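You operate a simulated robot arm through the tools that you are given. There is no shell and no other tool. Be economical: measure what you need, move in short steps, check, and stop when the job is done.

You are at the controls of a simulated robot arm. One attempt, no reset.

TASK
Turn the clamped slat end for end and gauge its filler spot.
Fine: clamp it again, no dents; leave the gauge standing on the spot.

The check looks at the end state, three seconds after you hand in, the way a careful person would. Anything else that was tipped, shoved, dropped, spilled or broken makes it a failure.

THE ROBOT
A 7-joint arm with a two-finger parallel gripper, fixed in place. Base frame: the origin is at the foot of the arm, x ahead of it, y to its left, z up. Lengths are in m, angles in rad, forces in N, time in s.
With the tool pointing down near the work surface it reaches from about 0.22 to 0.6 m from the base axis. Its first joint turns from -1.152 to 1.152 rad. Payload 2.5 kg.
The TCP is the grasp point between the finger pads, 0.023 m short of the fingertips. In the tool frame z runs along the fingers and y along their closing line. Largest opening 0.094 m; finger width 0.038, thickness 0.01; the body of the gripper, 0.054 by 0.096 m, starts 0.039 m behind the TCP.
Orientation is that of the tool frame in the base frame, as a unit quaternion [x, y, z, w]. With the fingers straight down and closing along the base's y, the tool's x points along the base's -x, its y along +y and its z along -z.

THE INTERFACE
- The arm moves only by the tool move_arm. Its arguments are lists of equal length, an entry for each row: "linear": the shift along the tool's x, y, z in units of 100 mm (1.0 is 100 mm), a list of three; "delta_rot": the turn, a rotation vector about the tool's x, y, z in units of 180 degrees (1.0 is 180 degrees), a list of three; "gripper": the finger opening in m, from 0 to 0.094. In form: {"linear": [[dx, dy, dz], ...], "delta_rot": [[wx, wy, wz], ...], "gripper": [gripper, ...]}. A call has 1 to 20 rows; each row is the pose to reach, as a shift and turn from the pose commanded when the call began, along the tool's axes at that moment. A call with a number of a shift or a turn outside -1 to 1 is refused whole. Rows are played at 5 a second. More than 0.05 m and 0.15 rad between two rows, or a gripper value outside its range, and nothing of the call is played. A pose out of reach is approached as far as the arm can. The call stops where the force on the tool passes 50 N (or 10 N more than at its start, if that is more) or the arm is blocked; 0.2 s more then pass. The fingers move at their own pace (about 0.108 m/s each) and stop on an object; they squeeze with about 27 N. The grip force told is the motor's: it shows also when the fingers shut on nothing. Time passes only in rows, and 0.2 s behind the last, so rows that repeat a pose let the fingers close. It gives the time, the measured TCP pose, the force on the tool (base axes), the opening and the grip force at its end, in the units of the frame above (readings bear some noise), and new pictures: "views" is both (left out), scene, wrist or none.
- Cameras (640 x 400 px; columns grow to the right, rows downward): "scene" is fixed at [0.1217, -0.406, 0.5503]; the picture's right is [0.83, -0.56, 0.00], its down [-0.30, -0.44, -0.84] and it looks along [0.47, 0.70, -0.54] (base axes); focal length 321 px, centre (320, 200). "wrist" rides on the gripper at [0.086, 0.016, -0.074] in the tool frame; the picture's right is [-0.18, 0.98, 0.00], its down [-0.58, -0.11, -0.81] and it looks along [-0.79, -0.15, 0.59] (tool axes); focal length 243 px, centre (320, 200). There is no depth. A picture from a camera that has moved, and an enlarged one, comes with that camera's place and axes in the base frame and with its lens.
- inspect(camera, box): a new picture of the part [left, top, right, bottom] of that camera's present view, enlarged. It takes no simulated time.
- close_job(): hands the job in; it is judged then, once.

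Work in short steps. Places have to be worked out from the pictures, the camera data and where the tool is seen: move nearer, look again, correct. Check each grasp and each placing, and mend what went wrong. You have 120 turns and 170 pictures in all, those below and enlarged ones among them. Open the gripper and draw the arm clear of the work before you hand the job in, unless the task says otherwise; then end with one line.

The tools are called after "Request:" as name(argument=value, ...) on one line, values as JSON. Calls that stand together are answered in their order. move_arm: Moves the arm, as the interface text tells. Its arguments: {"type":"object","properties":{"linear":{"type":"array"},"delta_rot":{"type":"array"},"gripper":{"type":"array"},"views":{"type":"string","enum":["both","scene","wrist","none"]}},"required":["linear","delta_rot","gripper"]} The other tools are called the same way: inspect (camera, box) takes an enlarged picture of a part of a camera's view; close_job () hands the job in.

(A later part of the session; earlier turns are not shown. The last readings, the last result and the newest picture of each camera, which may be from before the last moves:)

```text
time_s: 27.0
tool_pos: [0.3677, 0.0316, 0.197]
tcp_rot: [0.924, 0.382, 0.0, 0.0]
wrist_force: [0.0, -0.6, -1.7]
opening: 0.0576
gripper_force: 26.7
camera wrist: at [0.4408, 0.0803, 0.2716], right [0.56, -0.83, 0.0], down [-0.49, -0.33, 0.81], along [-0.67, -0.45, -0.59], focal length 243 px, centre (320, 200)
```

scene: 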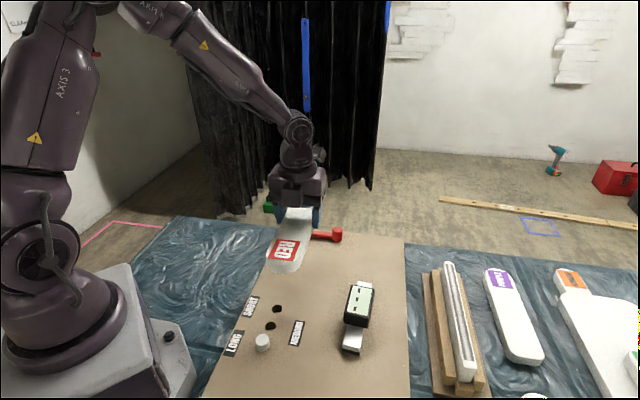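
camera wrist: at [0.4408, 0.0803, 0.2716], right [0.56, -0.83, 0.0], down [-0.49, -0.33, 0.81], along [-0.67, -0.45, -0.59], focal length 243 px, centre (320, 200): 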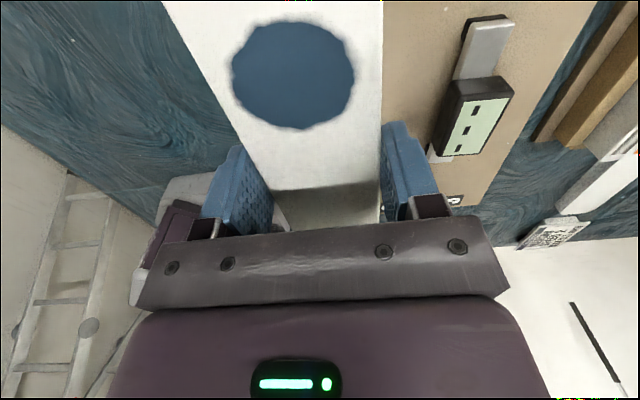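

The full turn was reachable; slat now has RED toward the peg. Move over the fixture and partway down, then check.

Request:
move_arm(linear=[[-0.12, -0.15, 0.1], [-0.246, -0.294, 0.3], [-0.246, -0.294, 0.6], [-0.246, -0.294, 0.97]], delta_rot=[[0, 0, 0], [0, 0, 0], [0, 0, 0], [0, 0, 0]], gripper=[0.05, 0.05, 0.05, 0.05], views="both")

Request:
inspect(camera="scene", box=[210, 200, 370, 360])

```text
time_s: 28.0
tool_pos: [0.3266, 0.034, 0.098]
tcp_rot: [0.924, 0.384, 0.001, -0.001]
wrist_force: [1.0, 0.4, -2.6]
opening: 0.0581
gripper_force: 27.1
camera wrist: at [0.4006, 0.0841, 0.1734], right [0.57, -0.82, 0.0], down [-0.49, -0.33, 0.81], along [-0.66, -0.46, -0.59], focal length 243 px, centre (320, 200)
```

scene: 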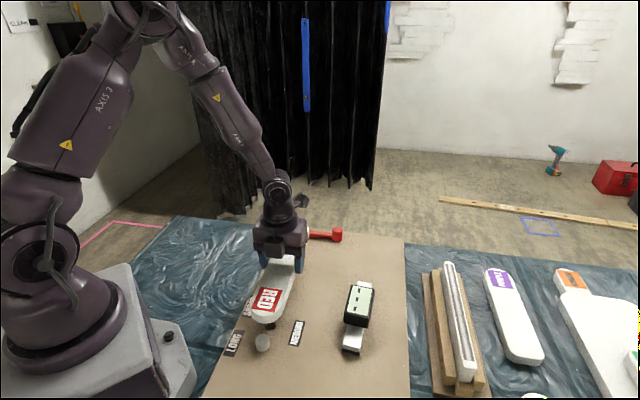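
wrist: 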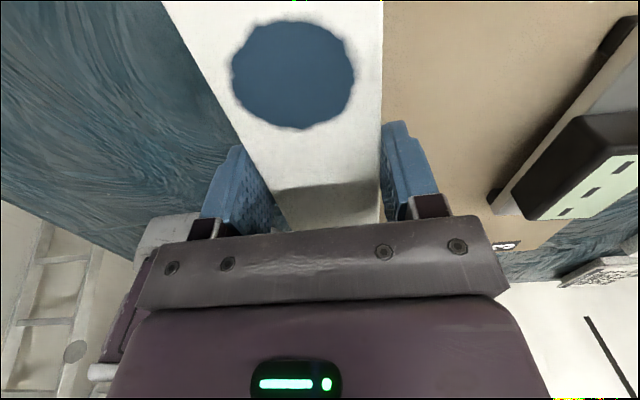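

```text
2.50 times, centred on (290, 280) of scene
camera zoom: at [0.1216, -0.406, 0.5503], right [0.83, -0.56, 0.0], down [-0.3, -0.44, -0.84], along [0.47, 0.7, -0.54], focal length 802 px, centre (395, 0)
```

zoom: 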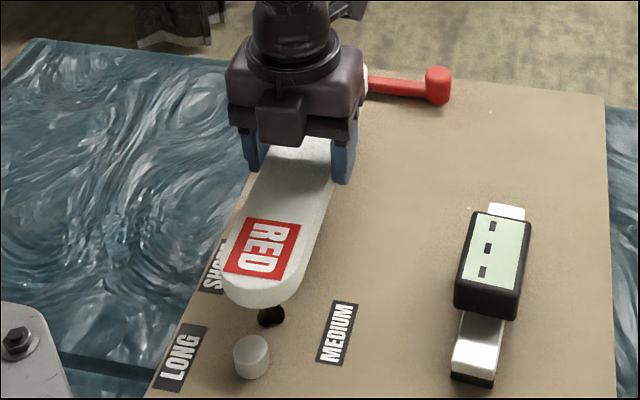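

The rounded tip looks almost over the peg's edge; I shift ~2.5 mm away from the peg and lower to just above peg height to judge the gaps.

Request:
move_arm(linear=[[0.025, 0.01, 0.0], [0.025, 0.01, 0.1]], delta_rot=[[0, 0, 0], [0, 0, 0]], gripper=[0.05, 0.05], views="none")

Request:
inspect(camera="scene", box=[240, 280, 320, 360])

Request:
inspect(camera="scene", box=[260, 210, 350, 280])

```text
time_s: 28.6
tool_pos: [0.3328, 0.0343, 0.0899]
tcp_rot: [0.923, 0.384, 0.001, 0.0]
wrist_force: [1.0, 0.3, -1.8]
opening: 0.0576
gripper_force: 27.1
```

```text
5.00 times, centred on (280, 320) of scene
camera zoom: at [0.1217, -0.406, 0.5503], right [0.83, -0.56, 0.0], down [-0.3, -0.44, -0.84], along [0.47, 0.7, -0.54], focal length 1603 px, centre (520, -400)
```

zoom: 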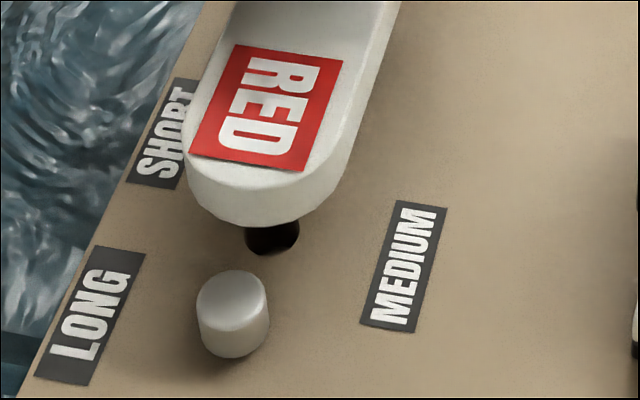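

```text
5.71 times, centred on (305, 245) of scene
camera zoom: at [0.1217, -0.406, 0.5503], right [0.83, -0.56, 0.0], down [-0.3, -0.44, -0.84], along [0.47, 0.7, -0.54], focal length 1832 px, centre (406, -57)
```

zoom: 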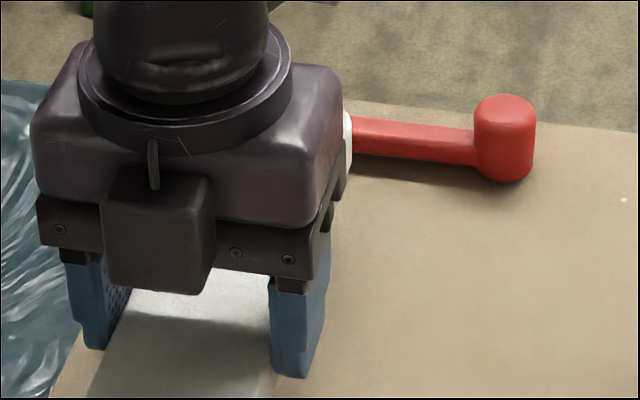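

Gaps to peg and disc look balanced (≈4–6 mm each). Lower to the board gently.

Request:
move_arm(linear=[[0, 0, 0.1], [0, 0, 0.2], [0, 0, 0.27], [0, 0, 0.3]], delta_rot=[[0, 0, 0], [0, 0, 0], [0, 0, 0], [0, 0, 0]], gripper=[0.05, 0.05, 0.05, 0.05], views="scene")

Request:
inspect(camera="scene", box=[230, 240, 330, 360])

```text
time_s: 29.6
tool_pos: [0.332, 0.0365, 0.0581]
tcp_rot: [0.923, 0.384, 0.0, 0.0]
wrist_force: [0.8, -0.3, -2.2]
opening: 0.0577
gripper_force: 26.9
```

scene: 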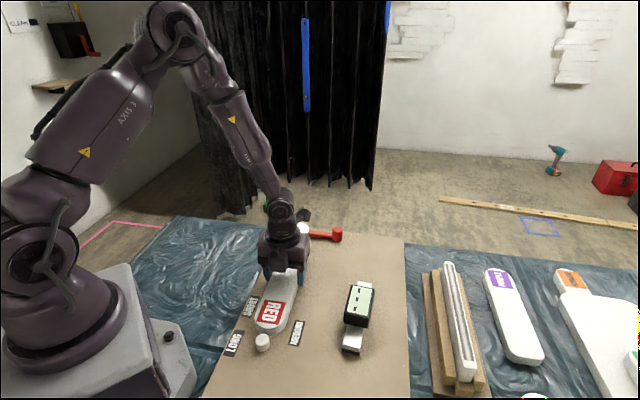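

```text
3.33 times, centred on (280, 300) of scene
camera zoom: at [0.1217, -0.406, 0.5503], right [0.83, -0.56, 0.0], down [-0.3, -0.44, -0.84], along [0.47, 0.7, -0.54], focal length 1069 px, centre (453, -133)
```

zoom: 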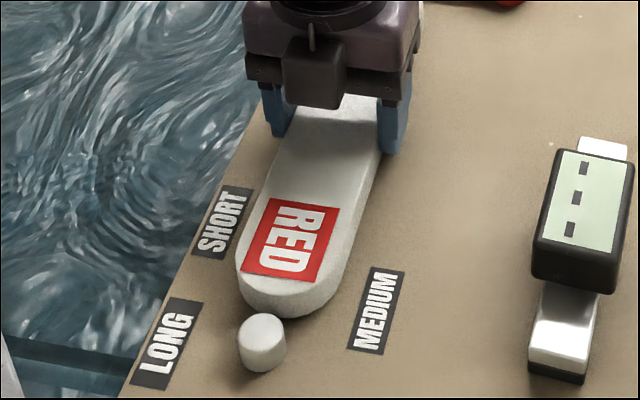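

The label centre computes to within ~1 mm of the peg–cam axis. Touch down the last couple of mm.

Request:
move_arm(linear=[[0, 0, 0.01], [0, 0, 0.02]], delta_rot=[[0, 0, 0], [0, 0, 0]], gripper=[0.05, 0.05], views="none")

```text
time_s: 30.2
tool_pos: [0.3327, 0.0354, 0.0571]
tcp_rot: [0.924, 0.383, 0.001, -0.001]
wrist_force: [-0.6, -0.5, -1.6]
opening: 0.0577
gripper_force: 27.0
```

Request:
move_arm(linear=[[0, 0, 0.01], [0, 0, 0.015]], delta_rot=[[0, 0, 0], [0, 0, 0]], gripper=[0.05, 0.05], views="none")

```text
time_s: 30.8
tool_pos: [0.3316, 0.037, 0.0562]
tcp_rot: [0.924, 0.384, 0.001, 0.0]
wrist_force: [-4.7, 1.4, 18.3]
opening: 0.0578
gripper_force: 27.4
```

Touched the board (18 N). Ease up slightly and slide toward the peg in small steps until contact.

Request:
move_arm(linear=[[0, 0, -0.01], [-0.015, 0, -0.01], [-0.03, 0, -0.01]], delta_rot=[[0, 0, 0], [0, 0, 0], [0, 0, 0]], gripper=[0.05, 0.05, 0.05], views="none")

Request:
inspect(camera="scene", box=[240, 280, 320, 360])

```text
time_s: 31.6
tool_pos: [0.3291, 0.0332, 0.0561]
tcp_rot: [0.923, 0.384, 0.0, 0.0]
wrist_force: [0.6, 1.1, 1.0]
opening: 0.0578
gripper_force: 27.0
```

```text
5.00 times, centred on (280, 320) of scene
camera zoom: at [0.1217, -0.406, 0.5503], right [0.83, -0.56, 0.0], down [-0.3, -0.44, -0.84], along [0.47, 0.7, -0.54], focal length 1603 px, centre (520, -400)
```

zoom: 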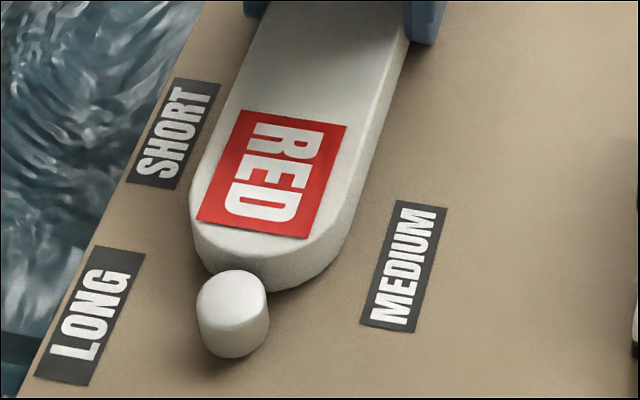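

Aligned with the peg; nearly touching. Another 2 mm.

Request:
move_arm(linear=[[-0.01, 0, 0], [-0.02, 0, 0]], delta_rot=[[0, 0, 0], [0, 0, 0]], gripper=[0.05, 0.05], views="none")

```text
time_s: 32.2
tool_pos: [0.3289, 0.0325, 0.0564]
tcp_rot: [0.923, 0.384, -0.001, 0.0]
wrist_force: [-0.3, -0.4, -2.3]
opening: 0.0577
gripper_force: 27.1
```

Request:
move_arm(linear=[[-0.01, 0, 0], [-0.02, 0, 0]], delta_rot=[[0, 0, 0], [0, 0, 0]], gripper=[0.05, 0.05], views="none")

Request:
inspect(camera="scene", box=[240, 280, 320, 360])

```text
time_s: 32.8
tool_pos: [0.3259, 0.0312, 0.0567]
tcp_rot: [0.924, 0.383, 0.0, 0.0]
wrist_force: [-0.4, -0.1, -1.8]
opening: 0.0577
gripper_force: 26.8
```

```text
5.00 times, centred on (280, 320) of scene
camera zoom: at [0.1217, -0.406, 0.5503], right [0.83, -0.56, 0.0], down [-0.3, -0.44, -0.84], along [0.47, 0.7, -0.54], focal length 1603 px, centre (520, -400)
```

zoom: 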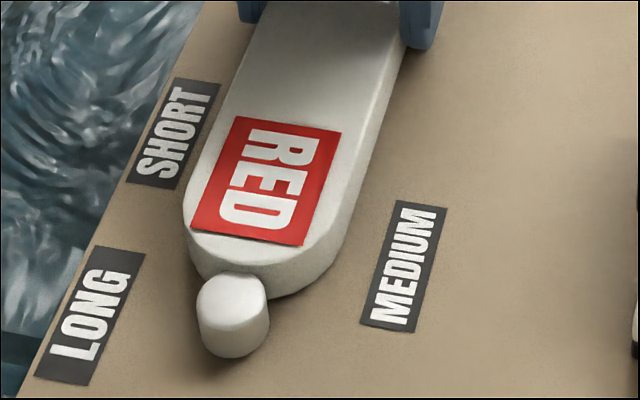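

Request:
move_arm(linear=[[-0.01, 0, 0], [-0.02, 0, 0.005]], delta_rot=[[0, 0, 0], [0, 0, 0]], gripper=[0.05, 0.05], views="none")

```text
time_s: 33.4
tool_pos: [0.3258, 0.0299, 0.0567]
tcp_rot: [0.924, 0.383, 0.002, 0.0]
wrist_force: [6.9, 9.7, 0.7]
opening: 0.0577
gripper_force: 26.9
```

Peg contact (≈12 N along the axis). Relax slightly, lower, open and rise.

Request:
move_arm(linear=[[0.008, 0, 0.004], [0.008, 0, 0.006], [0.008, 0, 0.006], [0.008, 0, 0.006], [0.008, 0, 0.006], [0.008, 0, -0.2], [0.008, 0, -0.6], [0.008, 0, -1.0]], delta_rot=[[0, 0, 0], [0, 0, 0], [0, 0, 0], [0, 0, 0], [0, 0, 0], [0, 0, 0], [0, 0, 0], [0, 0, 0]], gripper=[0.05, 0.05, 0.08, 0.09, 0.09, 0.09, 0.09, 0.09], views="both")

Request:
inspect(camera="scene", box=[220, 210, 360, 360])

```text
time_s: 35.2
tool_pos: [0.3264, 0.0317, 0.1586]
tcp_rot: [0.924, 0.383, -0.002, 0.001]
wrist_force: [1.0, 0.3, 0.6]
opening: 0.0899
gripper_force: 0.0
camera wrist: at [0.3995, 0.0804, 0.2332], right [0.57, -0.82, 0.0], down [-0.49, -0.33, 0.81], along [-0.67, -0.46, -0.59], focal length 243 px, centre (320, 200)
```

scene: 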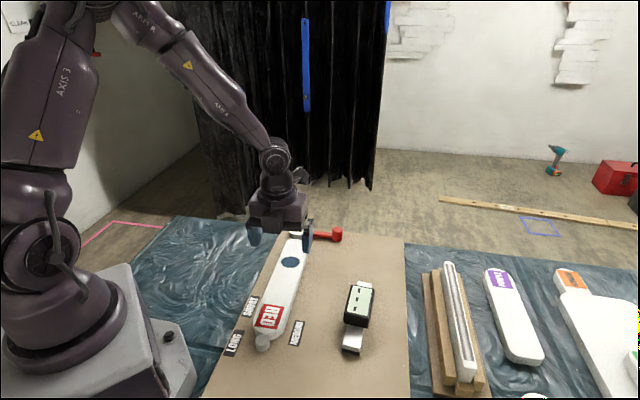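
wrist: 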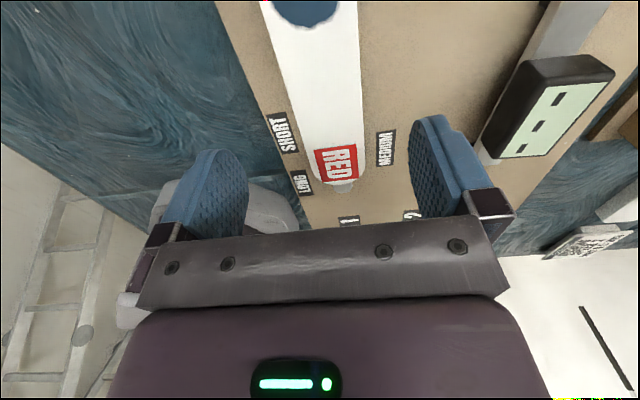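

```text
2.67 times, centred on (290, 285) of scene
camera zoom: at [0.1217, -0.406, 0.5503], right [0.83, -0.56, 0.0], down [-0.3, -0.44, -0.84], along [0.47, 0.7, -0.54], focal length 855 px, centre (400, -27)
```

zoom: 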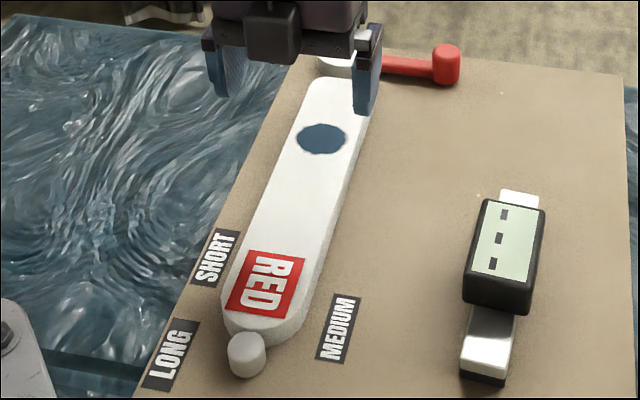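

Slat is in place, RED end against the peg, spot toward the cam. Now travel to the lever knob (≈(0.50,0.082)), turning the tool to face it.

Request:
move_arm(linear=[[0.06, 0.03, 0], [0.12, 0.07, 0], [0.18, 0.1, 0], [0.25, 0.14, 0], [0.31, 0.17, 0], [0.37, 0.2, 0], [0.43, 0.24, 0], [0.49, 0.27, 0], [0.55, 0.3, 0], [0.62, 0.34, 0], [0.68, 0.37, 0], [0.74, 0.41, 0], [0.8, 0.44, 0]], delta_rot=[[0, 0, -0.0406], [0, 0, -0.0812], [0, 0, -0.1218], [0, 0, -0.1624], [0, 0, -0.203], [0, 0, -0.2436], [0, 0, -0.2842], [0, 0, -0.3248], [0, 0, -0.3654], [0, 0, -0.406], [0, 0, -0.4466], [0, 0, -0.4872], [0, 0, -0.528]], gripper=[0.07, 0.06, 0.06, 0.06, 0.06, 0.06, 0.06, 0.06, 0.06, 0.06, 0.06, 0.06, 0.06], views="wrist")

```text
time_s: 38.0
tool_pos: [0.4138, 0.055, 0.156]
tcp_rot: [0.34, 0.94, 0.0, 0.0]
wrist_force: [0.4, 0.6, 0.0]
opening: 0.0598
gripper_force: 0.1
camera wrist: at [0.3583, 0.1223, 0.2311], right [0.77, 0.64, 0.0], down [0.38, -0.46, 0.81], along [0.51, -0.62, -0.59], focal length 243 px, centre (320, 200)
```

wrist: 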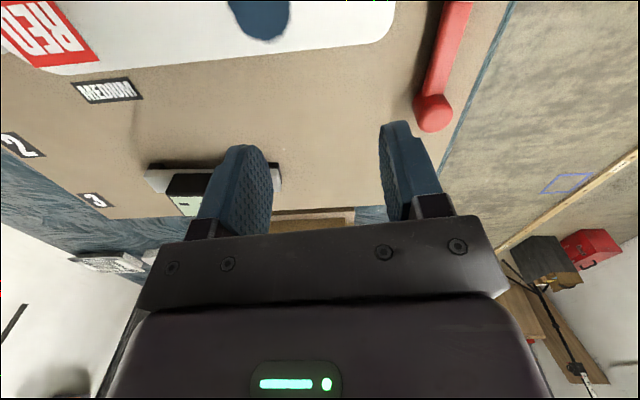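

Request:
move_arm(linear=[[-0.15, 0.27, 0], [-0.3, 0.54, 0.1], [-0.45, 0.8, 0.3]], delta_rot=[[0, 0, 0], [0, 0, 0], [0, 0, 0]], gripper=[0.06, 0.06, 0.06], views="wrist")

```text
time_s: 38.8
tool_pos: [0.4992, 0.088, 0.1261]
tcp_rot: [0.341, 0.94, -0.001, 0.0]
wrist_force: [0.0, -0.3, 0.7]
opening: 0.0599
gripper_force: 0.0
camera wrist: at [0.4433, 0.1552, 0.2007], right [0.77, 0.64, 0.0], down [0.38, -0.46, 0.81], along [0.51, -0.62, -0.59], focal length 243 px, centre (320, 200)
```

wrist: 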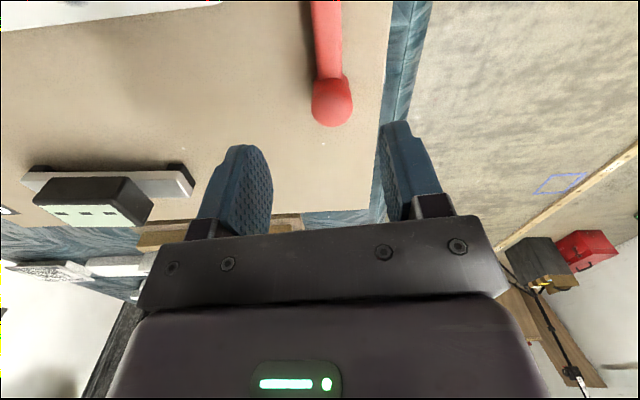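

Knob is ~7.5 mm to the left of centre; shift and descend over it.

Request:
move_arm(linear=[[-0.03, 0.07, 0], [-0.03, 0.07, 0.25], [-0.03, 0.07, 0.5], [-0.03, 0.07, 0.56]], delta_rot=[[0, 0, 0], [0, 0, 0], [0, 0, 0], [0, 0, 0]], gripper=[0.06, 0.06, 0.06, 0.06], views="wrist")

```text
time_s: 39.8
tool_pos: [0.5057, 0.092, 0.0704]
tcp_rot: [0.341, 0.94, 0.001, 0.0]
wrist_force: [-0.9, 0.9, 0.0]
opening: 0.0603
gripper_force: 0.1
camera wrist: at [0.451, 0.1593, 0.1449], right [0.77, 0.64, 0.0], down [0.38, -0.46, 0.81], along [0.51, -0.62, -0.59], focal length 243 px, centre (320, 200)
```

wrist: 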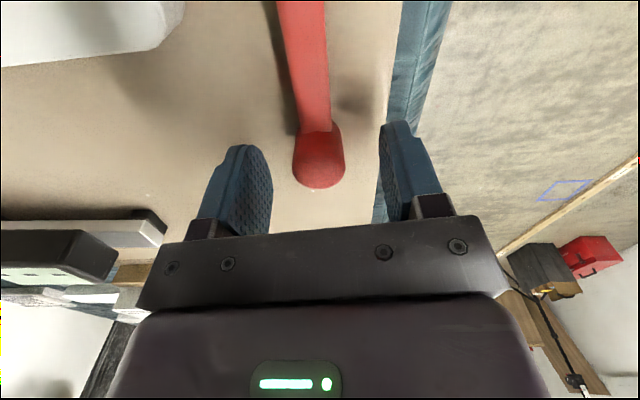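

Fingers straddle the knob. Narrow and swing the lever counter-clockwise about pivot ≈(0.434,0.140) for 54°, watching force.

Request:
move_arm(linear=[[0, 0, 0], [0, 0, 0], [0.021, 0.118, 0], [0.058, 0.233, 0], [0.111, 0.341, 0], [0.179, 0.441, 0], [0.26, 0.53, 0], [0.352, 0.607, 0], [0.428, 0.656, 0]], delta_rot=[[0, 0, 0], [0, 0, 0], [0, 0, -0.0444], [0, 0, -0.0889], [0, 0, -0.1333], [0, 0, -0.1778], [0, 0, -0.2222], [0, 0, -0.2667], [0, 0, -0.3]], gripper=[0.034, 0.034, 0.034, 0.034, 0.034, 0.034, 0.034, 0.034, 0.034], views="both")

Request:
inspect(camera="scene", box=[250, 190, 370, 280])

```text
time_s: 41.8
tool_pos: [0.5151, 0.1692, 0.0714]
tcp_rot: [-0.125, 0.992, -0.001, 0.0]
wrist_force: [0.8, 0.0, -0.2]
opening: 0.0344
gripper_force: 0.6
camera wrist: at [0.4282, 0.1632, 0.1453], right [-0.06, 1.0, 0.0], down [0.59, 0.04, 0.81], along [0.8, 0.05, -0.59], focal length 243 px, centre (320, 200)
```

scene: 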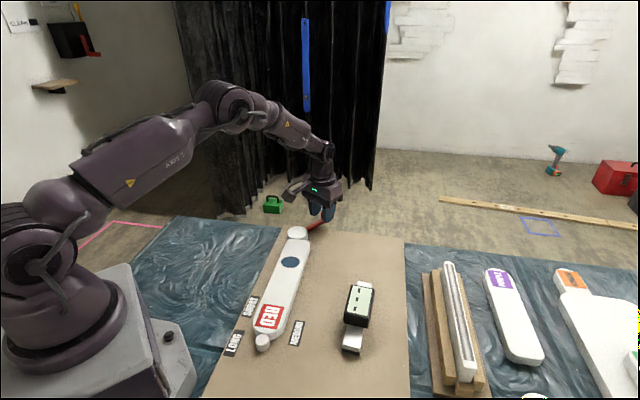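
wrist: 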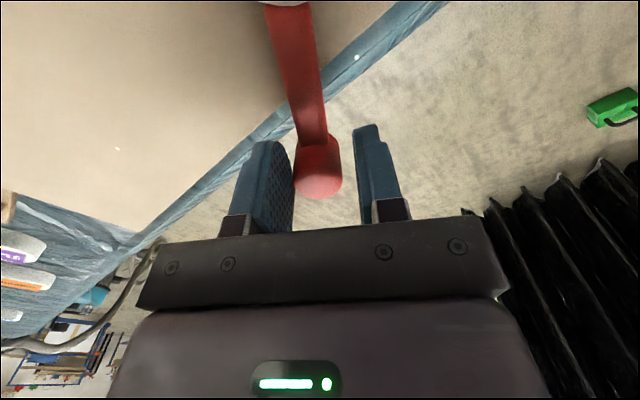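

```text
4.44 times, centred on (310, 235) of scene
camera zoom: at [0.1217, -0.406, 0.5503], right [0.83, -0.56, 0.0], down [-0.3, -0.44, -0.84], along [0.47, 0.7, -0.54], focal length 1425 px, centre (364, 44)
```

zoom: 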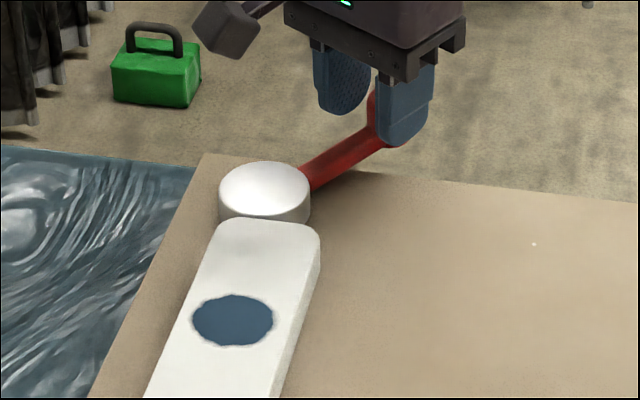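

Gap nearly closed, still no force. Continue in small increments.

Request:
move_arm(linear=[[0.013, 0.089, 0], [0.035, 0.177, 0]], delta_rot=[[0, 0, -0.0333], [0, 0, -0.0667]], gripper=[0.034, 0.034], views="none")

Request:
inspect(camera="scene", box=[250, 190, 370, 280])

```text
time_s: 42.4
tool_pos: [0.5085, 0.1857, 0.0708]
tcp_rot: [-0.227, 0.974, 0.0, 0.0]
wrist_force: [0.8, -0.1, 0.1]
opening: 0.0344
gripper_force: 0.6
```

```text
4.44 times, centred on (310, 235) of scene
camera zoom: at [0.1217, -0.406, 0.5503], right [0.83, -0.56, 0.0], down [-0.3, -0.44, -0.84], along [0.47, 0.7, -0.54], focal length 1425 px, centre (364, 44)
```

zoom: 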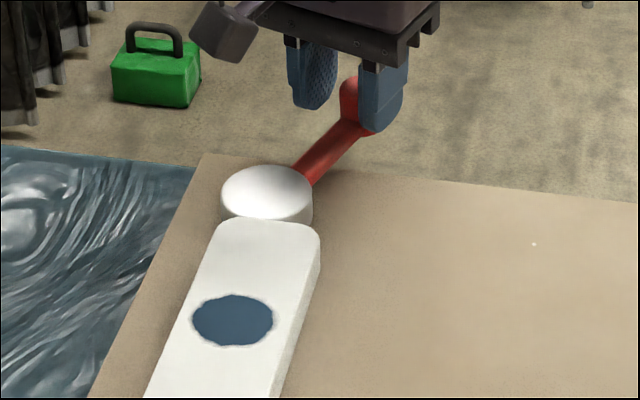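

Request:
move_arm(linear=[[0.013, 0.089, 0]], delta_rot=[[0, 0, -0.0333]], gripper=[0.034], views="none")

```text
time_s: 42.8
tool_pos: [0.5037, 0.1925, 0.0697]
tcp_rot: [-0.277, 0.961, 0.0, 0.0]
wrist_force: [0.3, -0.7, 0.9]
opening: 0.0343
gripper_force: 0.5
```

Request:
move_arm(linear=[[0.01, 0.06, 0]], delta_rot=[[0, 0, -0.0222]], gripper=[0.034], views="none")

Request:
inspect(camera="scene", box=[250, 190, 370, 280])

```text
time_s: 43.2
tool_pos: [0.4988, 0.1971, 0.0706]
tcp_rot: [-0.311, 0.95, 0.0, 0.0]
wrist_force: [0.3, -1.0, -0.1]
opening: 0.0346
gripper_force: 0.9
```

```text
4.44 times, centred on (310, 235) of scene
camera zoom: at [0.1217, -0.406, 0.5503], right [0.83, -0.56, 0.0], down [-0.3, -0.44, -0.84], along [0.47, 0.7, -0.54], focal length 1425 px, centre (364, 44)
```

zoom: 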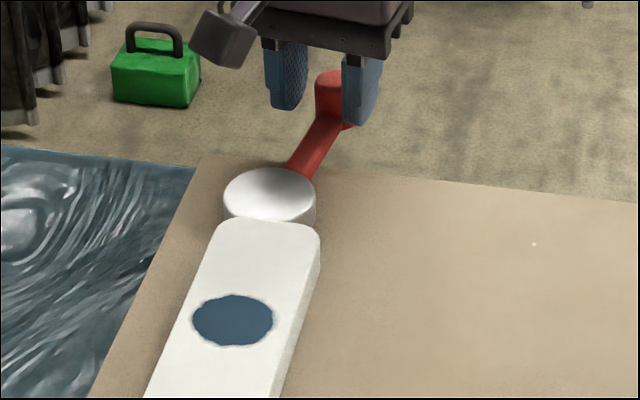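

Lever ≈38–40°, no resistance yet. Continue with 3–6 mm steps.

Request:
move_arm(linear=[[0.006, 0.04, 0]], delta_rot=[[0, 0, -0.015]], gripper=[0.034], views="none")

Request:
move_arm(linear=[[0.005, 0.03, 0]], delta_rot=[[0, 0, -0.011]], gripper=[0.034], views="none")

Request:
inspect(camera="scene", box=[250, 190, 370, 280])

```text
time_s: 43.6
tool_pos: [0.4954, 0.1998, 0.07]
tcp_rot: [-0.333, 0.943, 0.0, 0.0]
wrist_force: [-0.1, -0.8, -0.5]
opening: 0.0346
gripper_force: 0.3
```

```text
time_s: 44.0
tool_pos: [0.4937, 0.2027, 0.0713]
tcp_rot: [-0.348, 0.938, 0.0, 0.001]
wrist_force: [1.0, -0.3, 0.4]
opening: 0.0346
gripper_force: 0.4
```

```text
4.44 times, centred on (310, 235) of scene
camera zoom: at [0.1217, -0.406, 0.5503], right [0.83, -0.56, 0.0], down [-0.3, -0.44, -0.84], along [0.47, 0.7, -0.54], focal length 1425 px, centre (364, 44)
```

zoom: 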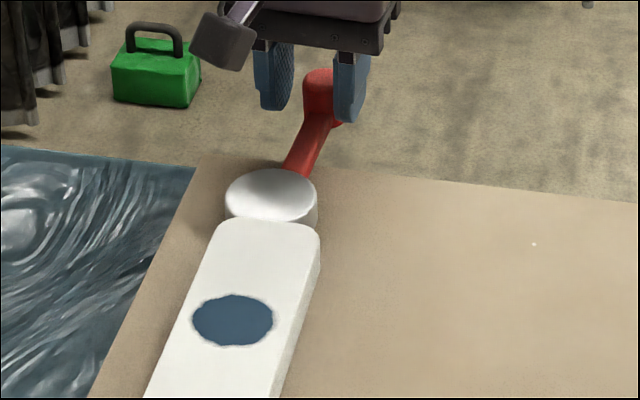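

Knob is ~7 mm short of its original clamped spot. Step 3 mm, then 2 mm, reading forces.

Request:
move_arm(linear=[[0.004, 0.03, 0]], delta_rot=[[0, 0, -0.011]], gripper=[0.034], views="none")

Request:
move_arm(linear=[[0.003, 0.02, 0]], delta_rot=[[0, 0, -0.0075]], gripper=[0.034], views="none")

```text
time_s: 44.4
tool_pos: [0.4917, 0.2042, 0.0702]
tcp_rot: [-0.364, 0.931, 0.0, 0.0]
wrist_force: [0.4, -1.2, 0.6]
opening: 0.0343
gripper_force: 0.6
```

```text
time_s: 44.8
tool_pos: [0.4897, 0.206, 0.0703]
tcp_rot: [-0.376, 0.926, 0.0, 0.0]
wrist_force: [-0.5, -0.7, -0.6]
opening: 0.0344
gripper_force: 0.4
```

Request:
inspect(camera="scene", box=[270, 190, 350, 260])

Request:
inspect(camera="wrist", box=[200, 0, 440, 220])

```text
5.71 times, centred on (310, 225) of scene
camera zoom: at [0.1217, -0.406, 0.5503], right [0.83, -0.56, 0.0], down [-0.3, -0.44, -0.84], along [0.47, 0.7, -0.54], focal length 1832 px, centre (377, 57)
```

zoom: 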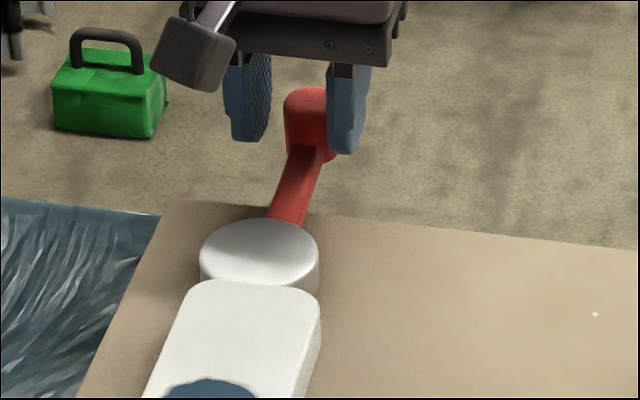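

```text
1.82 times, centred on (320, 110) of wrist
camera zoom: at [0.417, 0.1571, 0.1452], right [-0.55, 0.83, 0.0], down [0.49, 0.33, 0.81], along [0.67, 0.45, -0.59], focal length 441 px, centre (320, 364)
```

zoom: 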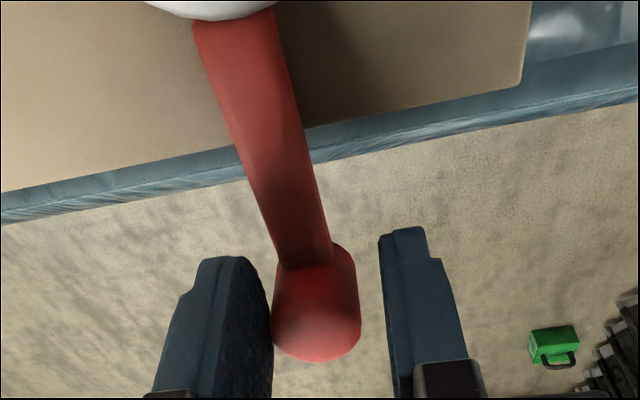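

Lever is ~1.5 mm short of where it originally stood clamped. Continue in 1.5 mm steps looking for resistance.

Request:
move_arm(linear=[[0.002, 0.015, 0]], delta_rot=[[0, 0, -0.005]], gripper=[0.034], views="none")

Request:
move_arm(linear=[[0.002, 0.015, 0]], delta_rot=[[0, 0, -0.005]], gripper=[0.034], views="none")

Request:
inspect(camera="scene", box=[270, 190, 350, 260])

```text
time_s: 45.2
tool_pos: [0.4881, 0.2076, 0.0704]
tcp_rot: [-0.384, 0.924, 0.0, 0.0]
wrist_force: [1.3, -1.9, -0.4]
opening: 0.0344
gripper_force: 0.3
```

```text
time_s: 45.6
tool_pos: [0.4871, 0.2078, 0.0703]
tcp_rot: [-0.39, 0.921, 0.0, 0.0]
wrist_force: [1.2, -1.1, 0.1]
opening: 0.0347
gripper_force: 0.9
```

```text
5.71 times, centred on (310, 225) of scene
camera zoom: at [0.1217, -0.406, 0.5503], right [0.83, -0.56, 0.0], down [-0.3, -0.44, -0.84], along [0.47, 0.7, -0.54], focal length 1832 px, centre (377, 57)
```

zoom: 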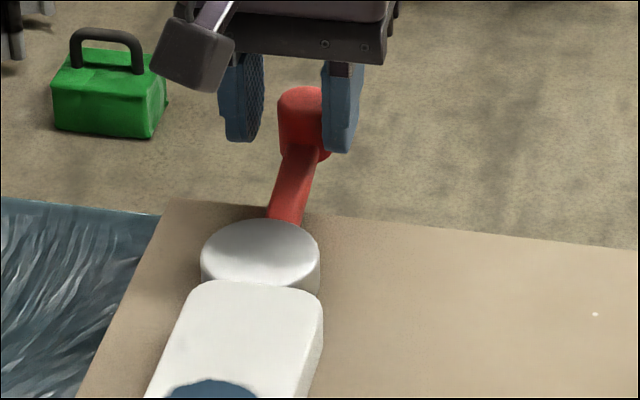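

Lever now at about its original angle with slight resistance (≈2 N). A couple more fine steps to feel it seat.

Request:
move_arm(linear=[[0.002, 0.015, 0]], delta_rot=[[0, 0, -0.005]], gripper=[0.034], views="none")

Request:
inspect(camera="scene", box=[270, 190, 350, 260])

```text
time_s: 46.0
tool_pos: [0.4851, 0.2073, 0.0706]
tcp_rot: [-0.398, 0.917, 0.0, 0.0]
wrist_force: [0.2, -1.6, 0.8]
opening: 0.0348
gripper_force: 0.5
```

```text
5.71 times, centred on (310, 225) of scene
camera zoom: at [0.1217, -0.406, 0.5503], right [0.83, -0.56, 0.0], down [-0.3, -0.44, -0.84], along [0.47, 0.7, -0.54], focal length 1832 px, centre (377, 57)
```

zoom: 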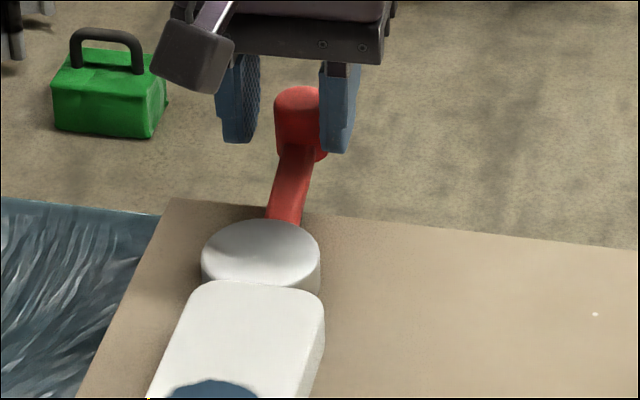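

The slat end is drifting sideways slightly as the disc turns. Check the whole slat and peg.

Request:
inspect(camera="scene", box=[220, 210, 360, 360])

Request:
inspect(camera="scene", box=[240, 280, 320, 360])

```text
2.67 times, centred on (290, 285) of scene
camera zoom: at [0.1217, -0.406, 0.5503], right [0.83, -0.56, 0.0], down [-0.3, -0.44, -0.84], along [0.47, 0.7, -0.54], focal length 855 px, centre (400, -27)
```

zoom: 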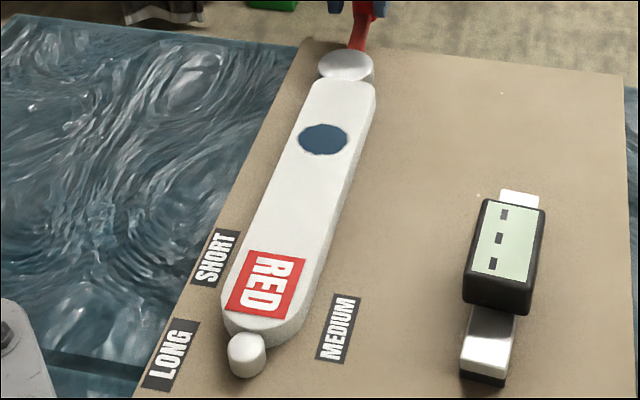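

```text
5.00 times, centred on (280, 320) of scene
camera zoom: at [0.1217, -0.406, 0.5503], right [0.83, -0.56, 0.0], down [-0.3, -0.44, -0.84], along [0.47, 0.7, -0.54], focal length 1603 px, centre (520, -400)
```

zoom: 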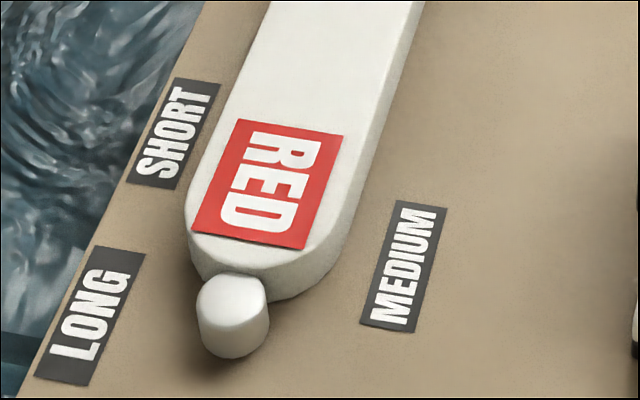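

Slat remains against the peg and aligned (~45°). Two more fine steps to seat the cam firmly.

Request:
move_arm(linear=[[0.002, 0.015, 0]], delta_rot=[[0, 0, -0.005]], gripper=[0.034], views="none")

Request:
move_arm(linear=[[0.002, 0.02, 0]], delta_rot=[[0, 0, -0.005]], gripper=[0.034], views="none")

Request:
inspect(camera="scene", box=[270, 190, 350, 260])

```text
time_s: 46.4
tool_pos: [0.4845, 0.2091, 0.0708]
tcp_rot: [-0.405, 0.914, 0.0, 0.0]
wrist_force: [0.1, -1.2, 0.2]
opening: 0.0349
gripper_force: 0.4
```

```text
time_s: 46.8
tool_pos: [0.4836, 0.2116, 0.0708]
tcp_rot: [-0.411, 0.912, 0.0, 0.0]
wrist_force: [0.9, -1.3, 0.1]
opening: 0.0349
gripper_force: 1.1
```

```text
5.71 times, centred on (310, 225) of scene
camera zoom: at [0.1217, -0.406, 0.5503], right [0.83, -0.56, 0.0], down [-0.3, -0.44, -0.84], along [0.47, 0.7, -0.54], focal length 1832 px, centre (377, 57)
```

zoom: 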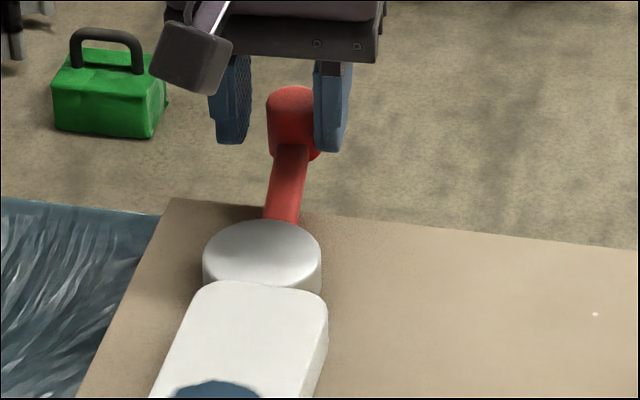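

Resistance is still only ~1.5 N, so the slat is being nudged up to the peg rather than squeezed. Continue stepping, watching force and slat drift.

Request:
move_arm(linear=[[0.004, 0.02, 0]], delta_rot=[[0, 0, -0.0075]], gripper=[0.034], views="none")

Request:
move_arm(linear=[[0.004, 0.02, 0]], delta_rot=[[0, 0, -0.0075]], gripper=[0.034], views="none")

Request:
inspect(camera="scene", box=[270, 190, 350, 260])

Request:
inspect(camera="scene", box=[240, 280, 320, 360])

```text
time_s: 47.2
tool_pos: [0.482, 0.2115, 0.0702]
tcp_rot: [-0.423, 0.906, 0.0, 0.0]
wrist_force: [2.2, -2.4, -0.8]
opening: 0.0356
gripper_force: 1.4
```

```text
time_s: 47.6
tool_pos: [0.4801, 0.2124, 0.0699]
tcp_rot: [-0.433, 0.901, -0.001, 0.001]
wrist_force: [2.5, -2.8, -0.5]
opening: 0.0361
gripper_force: 2.5
```

```text
5.71 times, centred on (310, 225) of scene
camera zoom: at [0.1217, -0.406, 0.5503], right [0.83, -0.56, 0.0], down [-0.3, -0.44, -0.84], along [0.47, 0.7, -0.54], focal length 1832 px, centre (377, 57)
```

zoom: 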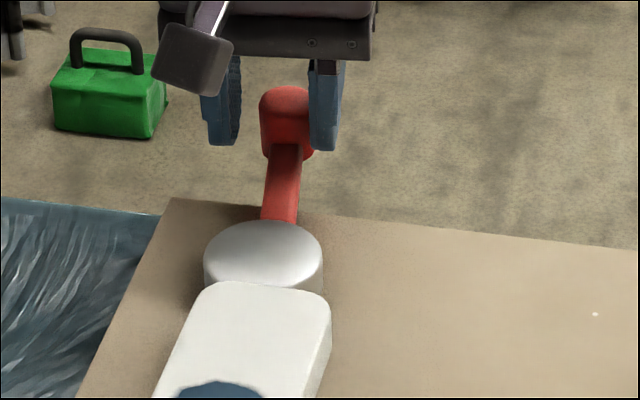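

```text
5.00 times, centred on (280, 320) of scene
camera zoom: at [0.1217, -0.406, 0.5503], right [0.83, -0.56, 0.0], down [-0.3, -0.44, -0.84], along [0.47, 0.7, -0.54], focal length 1603 px, centre (520, -400)
```

zoom: 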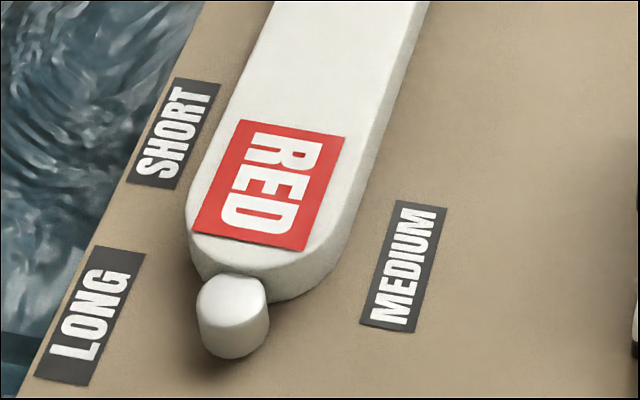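

Resistance rose to ~3.8 N at the knob (tens of N at the cam): it's seated. I'll open the fingers and lift straight up, then check the lever stays.

Request:
move_arm(linear=[[0, -0.03, 0], [0, -0.03, 0], [0, -0.03, 0], [0, -0.03, -0.3], [0, -0.03, -0.65], [0, -0.03, -1.0]], delta_rot=[[0, 0, 0], [0, 0, 0], [0, 0, 0], [0, 0, 0], [0, 0, 0], [0, 0, 0]], gripper=[0.045, 0.06, 0.06, 0.06, 0.06, 0.06], views="both")

Request:
inspect(camera="scene", box=[270, 190, 350, 260])

```text
time_s: 49.0
tool_pos: [0.4812, 0.2112, 0.1692]
tcp_rot: [-0.433, 0.901, 0.0, 0.0]
wrist_force: [-0.4, -0.1, 0.0]
opening: 0.0598
gripper_force: 0.0
camera wrist: at [0.4153, 0.1534, 0.2447], right [-0.65, 0.76, 0.0], down [0.45, 0.39, 0.81], along [0.61, 0.53, -0.59], focal length 243 px, centre (320, 200)
```

scene: 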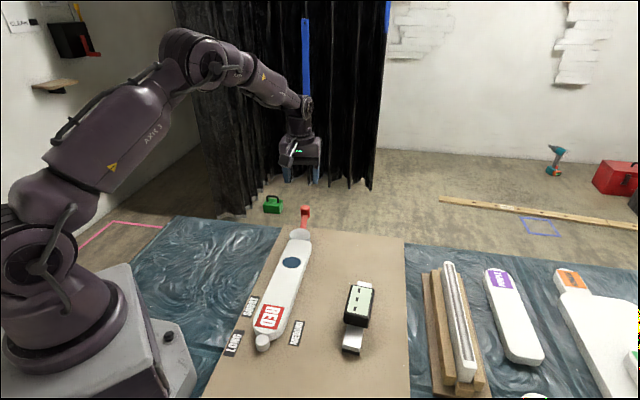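
wrist: 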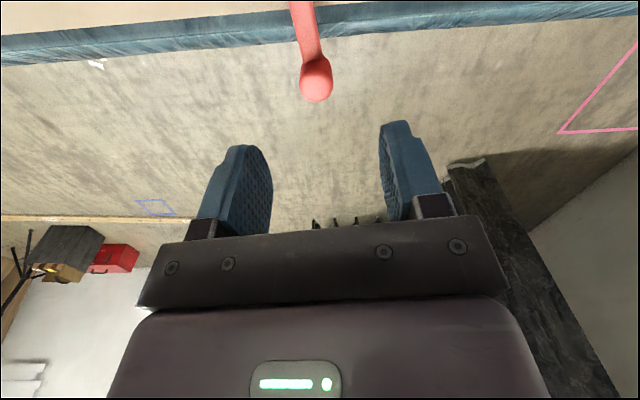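

```text
5.71 times, centred on (310, 225) of scene
camera zoom: at [0.1217, -0.406, 0.5503], right [0.83, -0.56, 0.0], down [-0.3, -0.44, -0.84], along [0.47, 0.7, -0.54], focal length 1832 px, centre (377, 57)
```

zoom: 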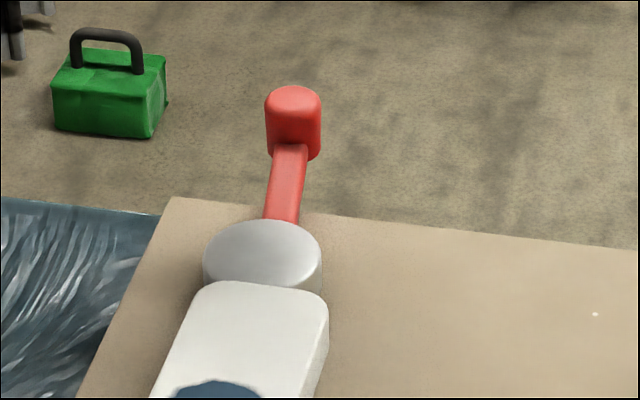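

The lever rebounded slightly and stays put; slat is held. Now go to the gauge: several transit moves at height.

Request:
move_arm(linear=[[0.33, -0.13, -0.15], [0.66, -0.26, -0.3], [1.0, -0.4, -0.4]], delta_rot=[[0, 0, 0.02], [0, 0, 0.04], [0, 0, 0.057]], gripper=[0.07, 0.094, 0.094], views="none")

Request:
move_arm(linear=[[0.33, -0.1, 0], [0.66, -0.2, 0], [1.0, -0.3, 0]], delta_rot=[[0, 0, 0], [0, 0, 0], [0, 0, 0]], gripper=[0.094, 0.094, 0.094], views="none")

```text
time_s: 49.8
tool_pos: [0.4507, 0.1081, 0.2093]
tcp_rot: [-0.351, 0.937, 0.0, 0.0]
wrist_force: [-0.3, -0.6, -1.0]
opening: 0.0939
gripper_force: 0.0
```

```text
time_s: 50.6
tool_pos: [0.3936, 0.0191, 0.2096]
tcp_rot: [-0.351, 0.936, 0.0, 0.0]
wrist_force: [0.4, 0.6, 0.9]
opening: 0.0942
gripper_force: 0.0
```

Request:
move_arm(linear=[[0.33, -0.32, 0], [0.66, -0.64, 0], [1.0, -0.957, 0]], delta_rot=[[0, 0, 0], [0, 0, 0], [0, 0, 0]], gripper=[0.094, 0.094, 0.094], views="both")

Request:
inspect(camera="wrist", box=[220, 0, 420, 130])

```text
time_s: 51.4
tool_pos: [0.3834, -0.1202, 0.2094]
tcp_rot: [-0.351, 0.936, 0.0, 0.0]
wrist_force: [-0.5, -0.6, -0.9]
opening: 0.0939
gripper_force: 0.1
camera wrist: at [0.3071, -0.1647, 0.2845], right [-0.51, 0.86, 0.0], down [0.51, 0.3, 0.81], along [0.7, 0.41, -0.59], focal length 243 px, centre (320, 200)
```

scene: 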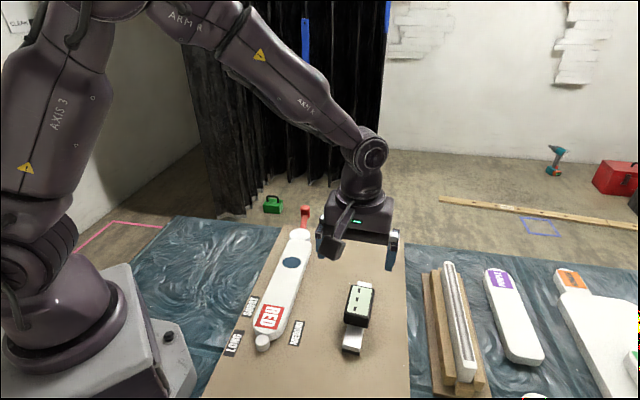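
wrist: 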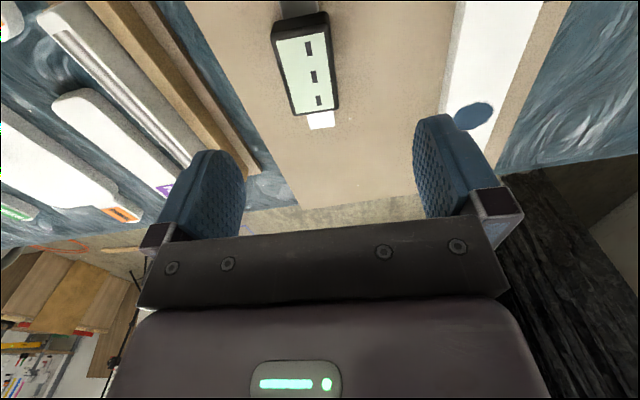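

```text
3.08 times, centred on (320, 65) of wrist
camera zoom: at [0.3071, -0.1647, 0.2845], right [-0.51, 0.86, 0.0], down [0.51, 0.3, 0.81], along [0.7, 0.41, -0.59], focal length 746 px, centre (320, 615)
```

zoom: 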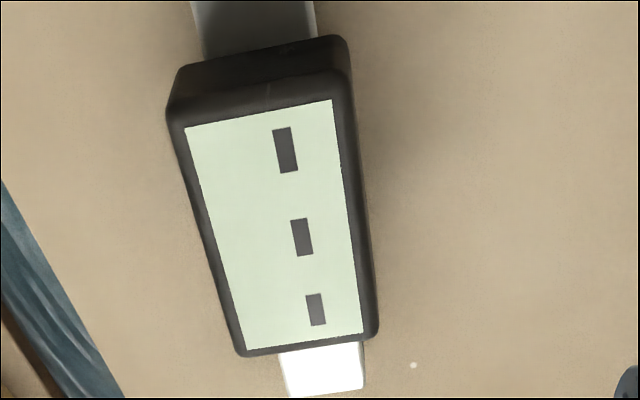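

Gauge: body centre ≈(0.4005,−0.120), top z≈0.083, body ≈0.0425 wide, axis ≈40.4°. Align over it and descend partway.

Request:
move_arm(linear=[[-0.13, -0.114, 0.2], [-0.13, -0.114, 0.5], [-0.13, -0.114, 0.85]], delta_rot=[[0, 0, 0.0039], [0, 0, 0.0039], [0, 0, 0.0039]], gripper=[0.094, 0.094, 0.094], views="both")

Request:
inspect(camera="scene", box=[310, 200, 430, 370])

```text
time_s: 52.2
tool_pos: [0.4011, -0.1193, 0.1227]
tcp_rot: [-0.345, 0.939, 0.0, 0.0]
wrist_force: [1.0, 0.6, 0.0]
opening: 0.0939
gripper_force: 0.2
camera wrist: at [0.3244, -0.1622, 0.198], right [-0.5, 0.87, 0.0], down [0.51, 0.29, 0.81], along [0.7, 0.4, -0.59], focal length 243 px, centre (320, 200)
```

scene: 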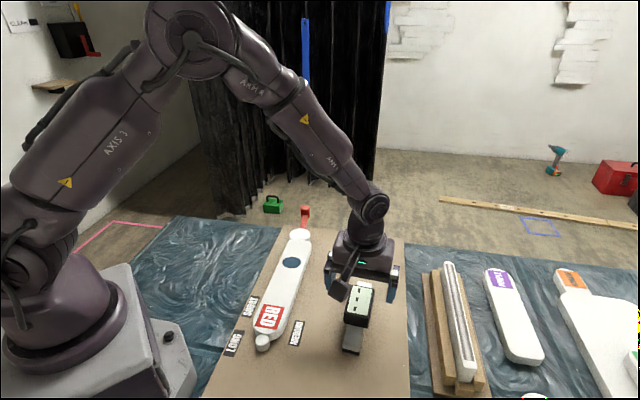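
wrist: 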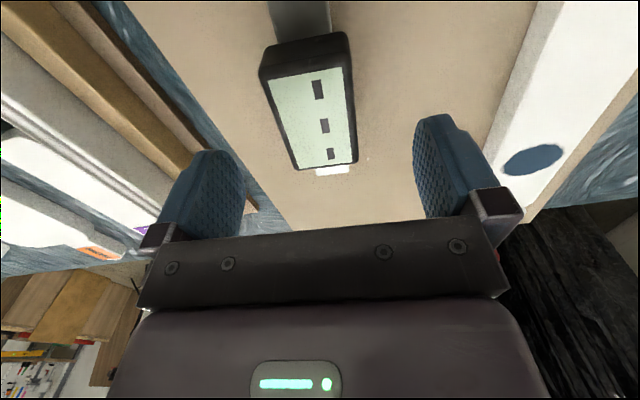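

```text
2.35 times, centred on (370, 285) of scene
camera zoom: at [0.1216, -0.406, 0.5503], right [0.83, -0.56, 0.0], down [-0.3, -0.44, -0.84], along [0.47, 0.7, -0.54], focal length 754 px, centre (202, 0)
```

zoom: 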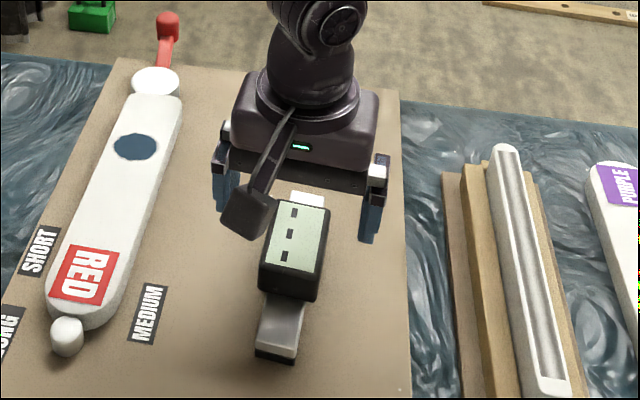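

Centred within a few mm. Descend to z≈0.064 and look before closing.

Request:
move_arm(linear=[[0, -0.01, 0.2], [0, -0.01, 0.4], [0, -0.01, 0.585]], delta_rot=[[0, 0, 0], [0, 0, 0], [0, 0, 0]], gripper=[0.094, 0.094, 0.094], views="wrist")

Request:
inspect(camera="scene", box=[310, 240, 420, 370])

```text
time_s: 53.0
tool_pos: [0.4007, -0.1195, 0.0665]
tcp_rot: [-0.346, 0.938, 0.001, 0.0]
wrist_force: [0.2, -0.8, -0.2]
opening: 0.0942
gripper_force: 0.1
camera wrist: at [0.3249, -0.164, 0.1416], right [-0.5, 0.87, 0.0], down [0.51, 0.29, 0.81], along [0.7, 0.4, -0.59], focal length 243 px, centre (320, 200)
```

wrist: 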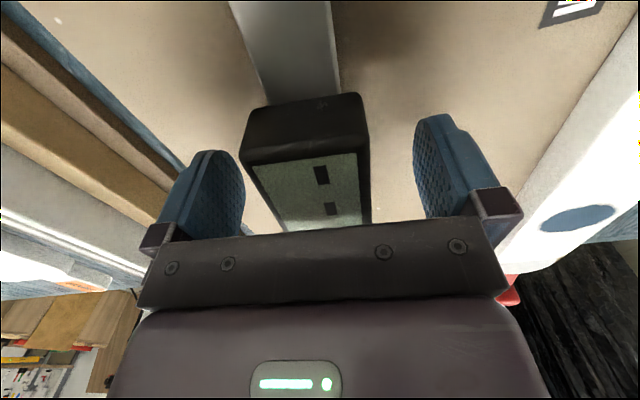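

```text
3.08 times, centred on (365, 305) of scene
camera zoom: at [0.1217, -0.406, 0.5503], right [0.83, -0.56, 0.0], down [-0.3, -0.44, -0.84], along [0.47, 0.7, -0.54], focal length 987 px, centre (182, -123)
```

zoom: 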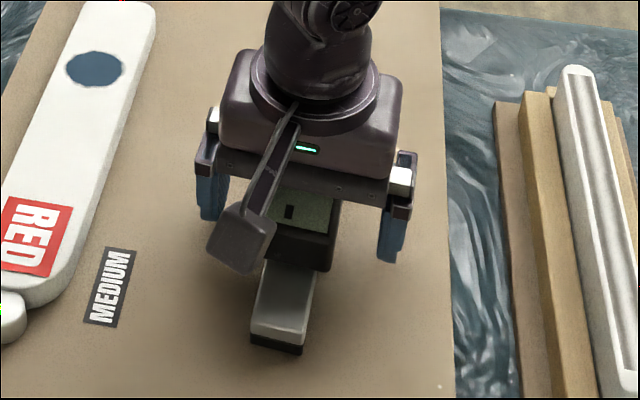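

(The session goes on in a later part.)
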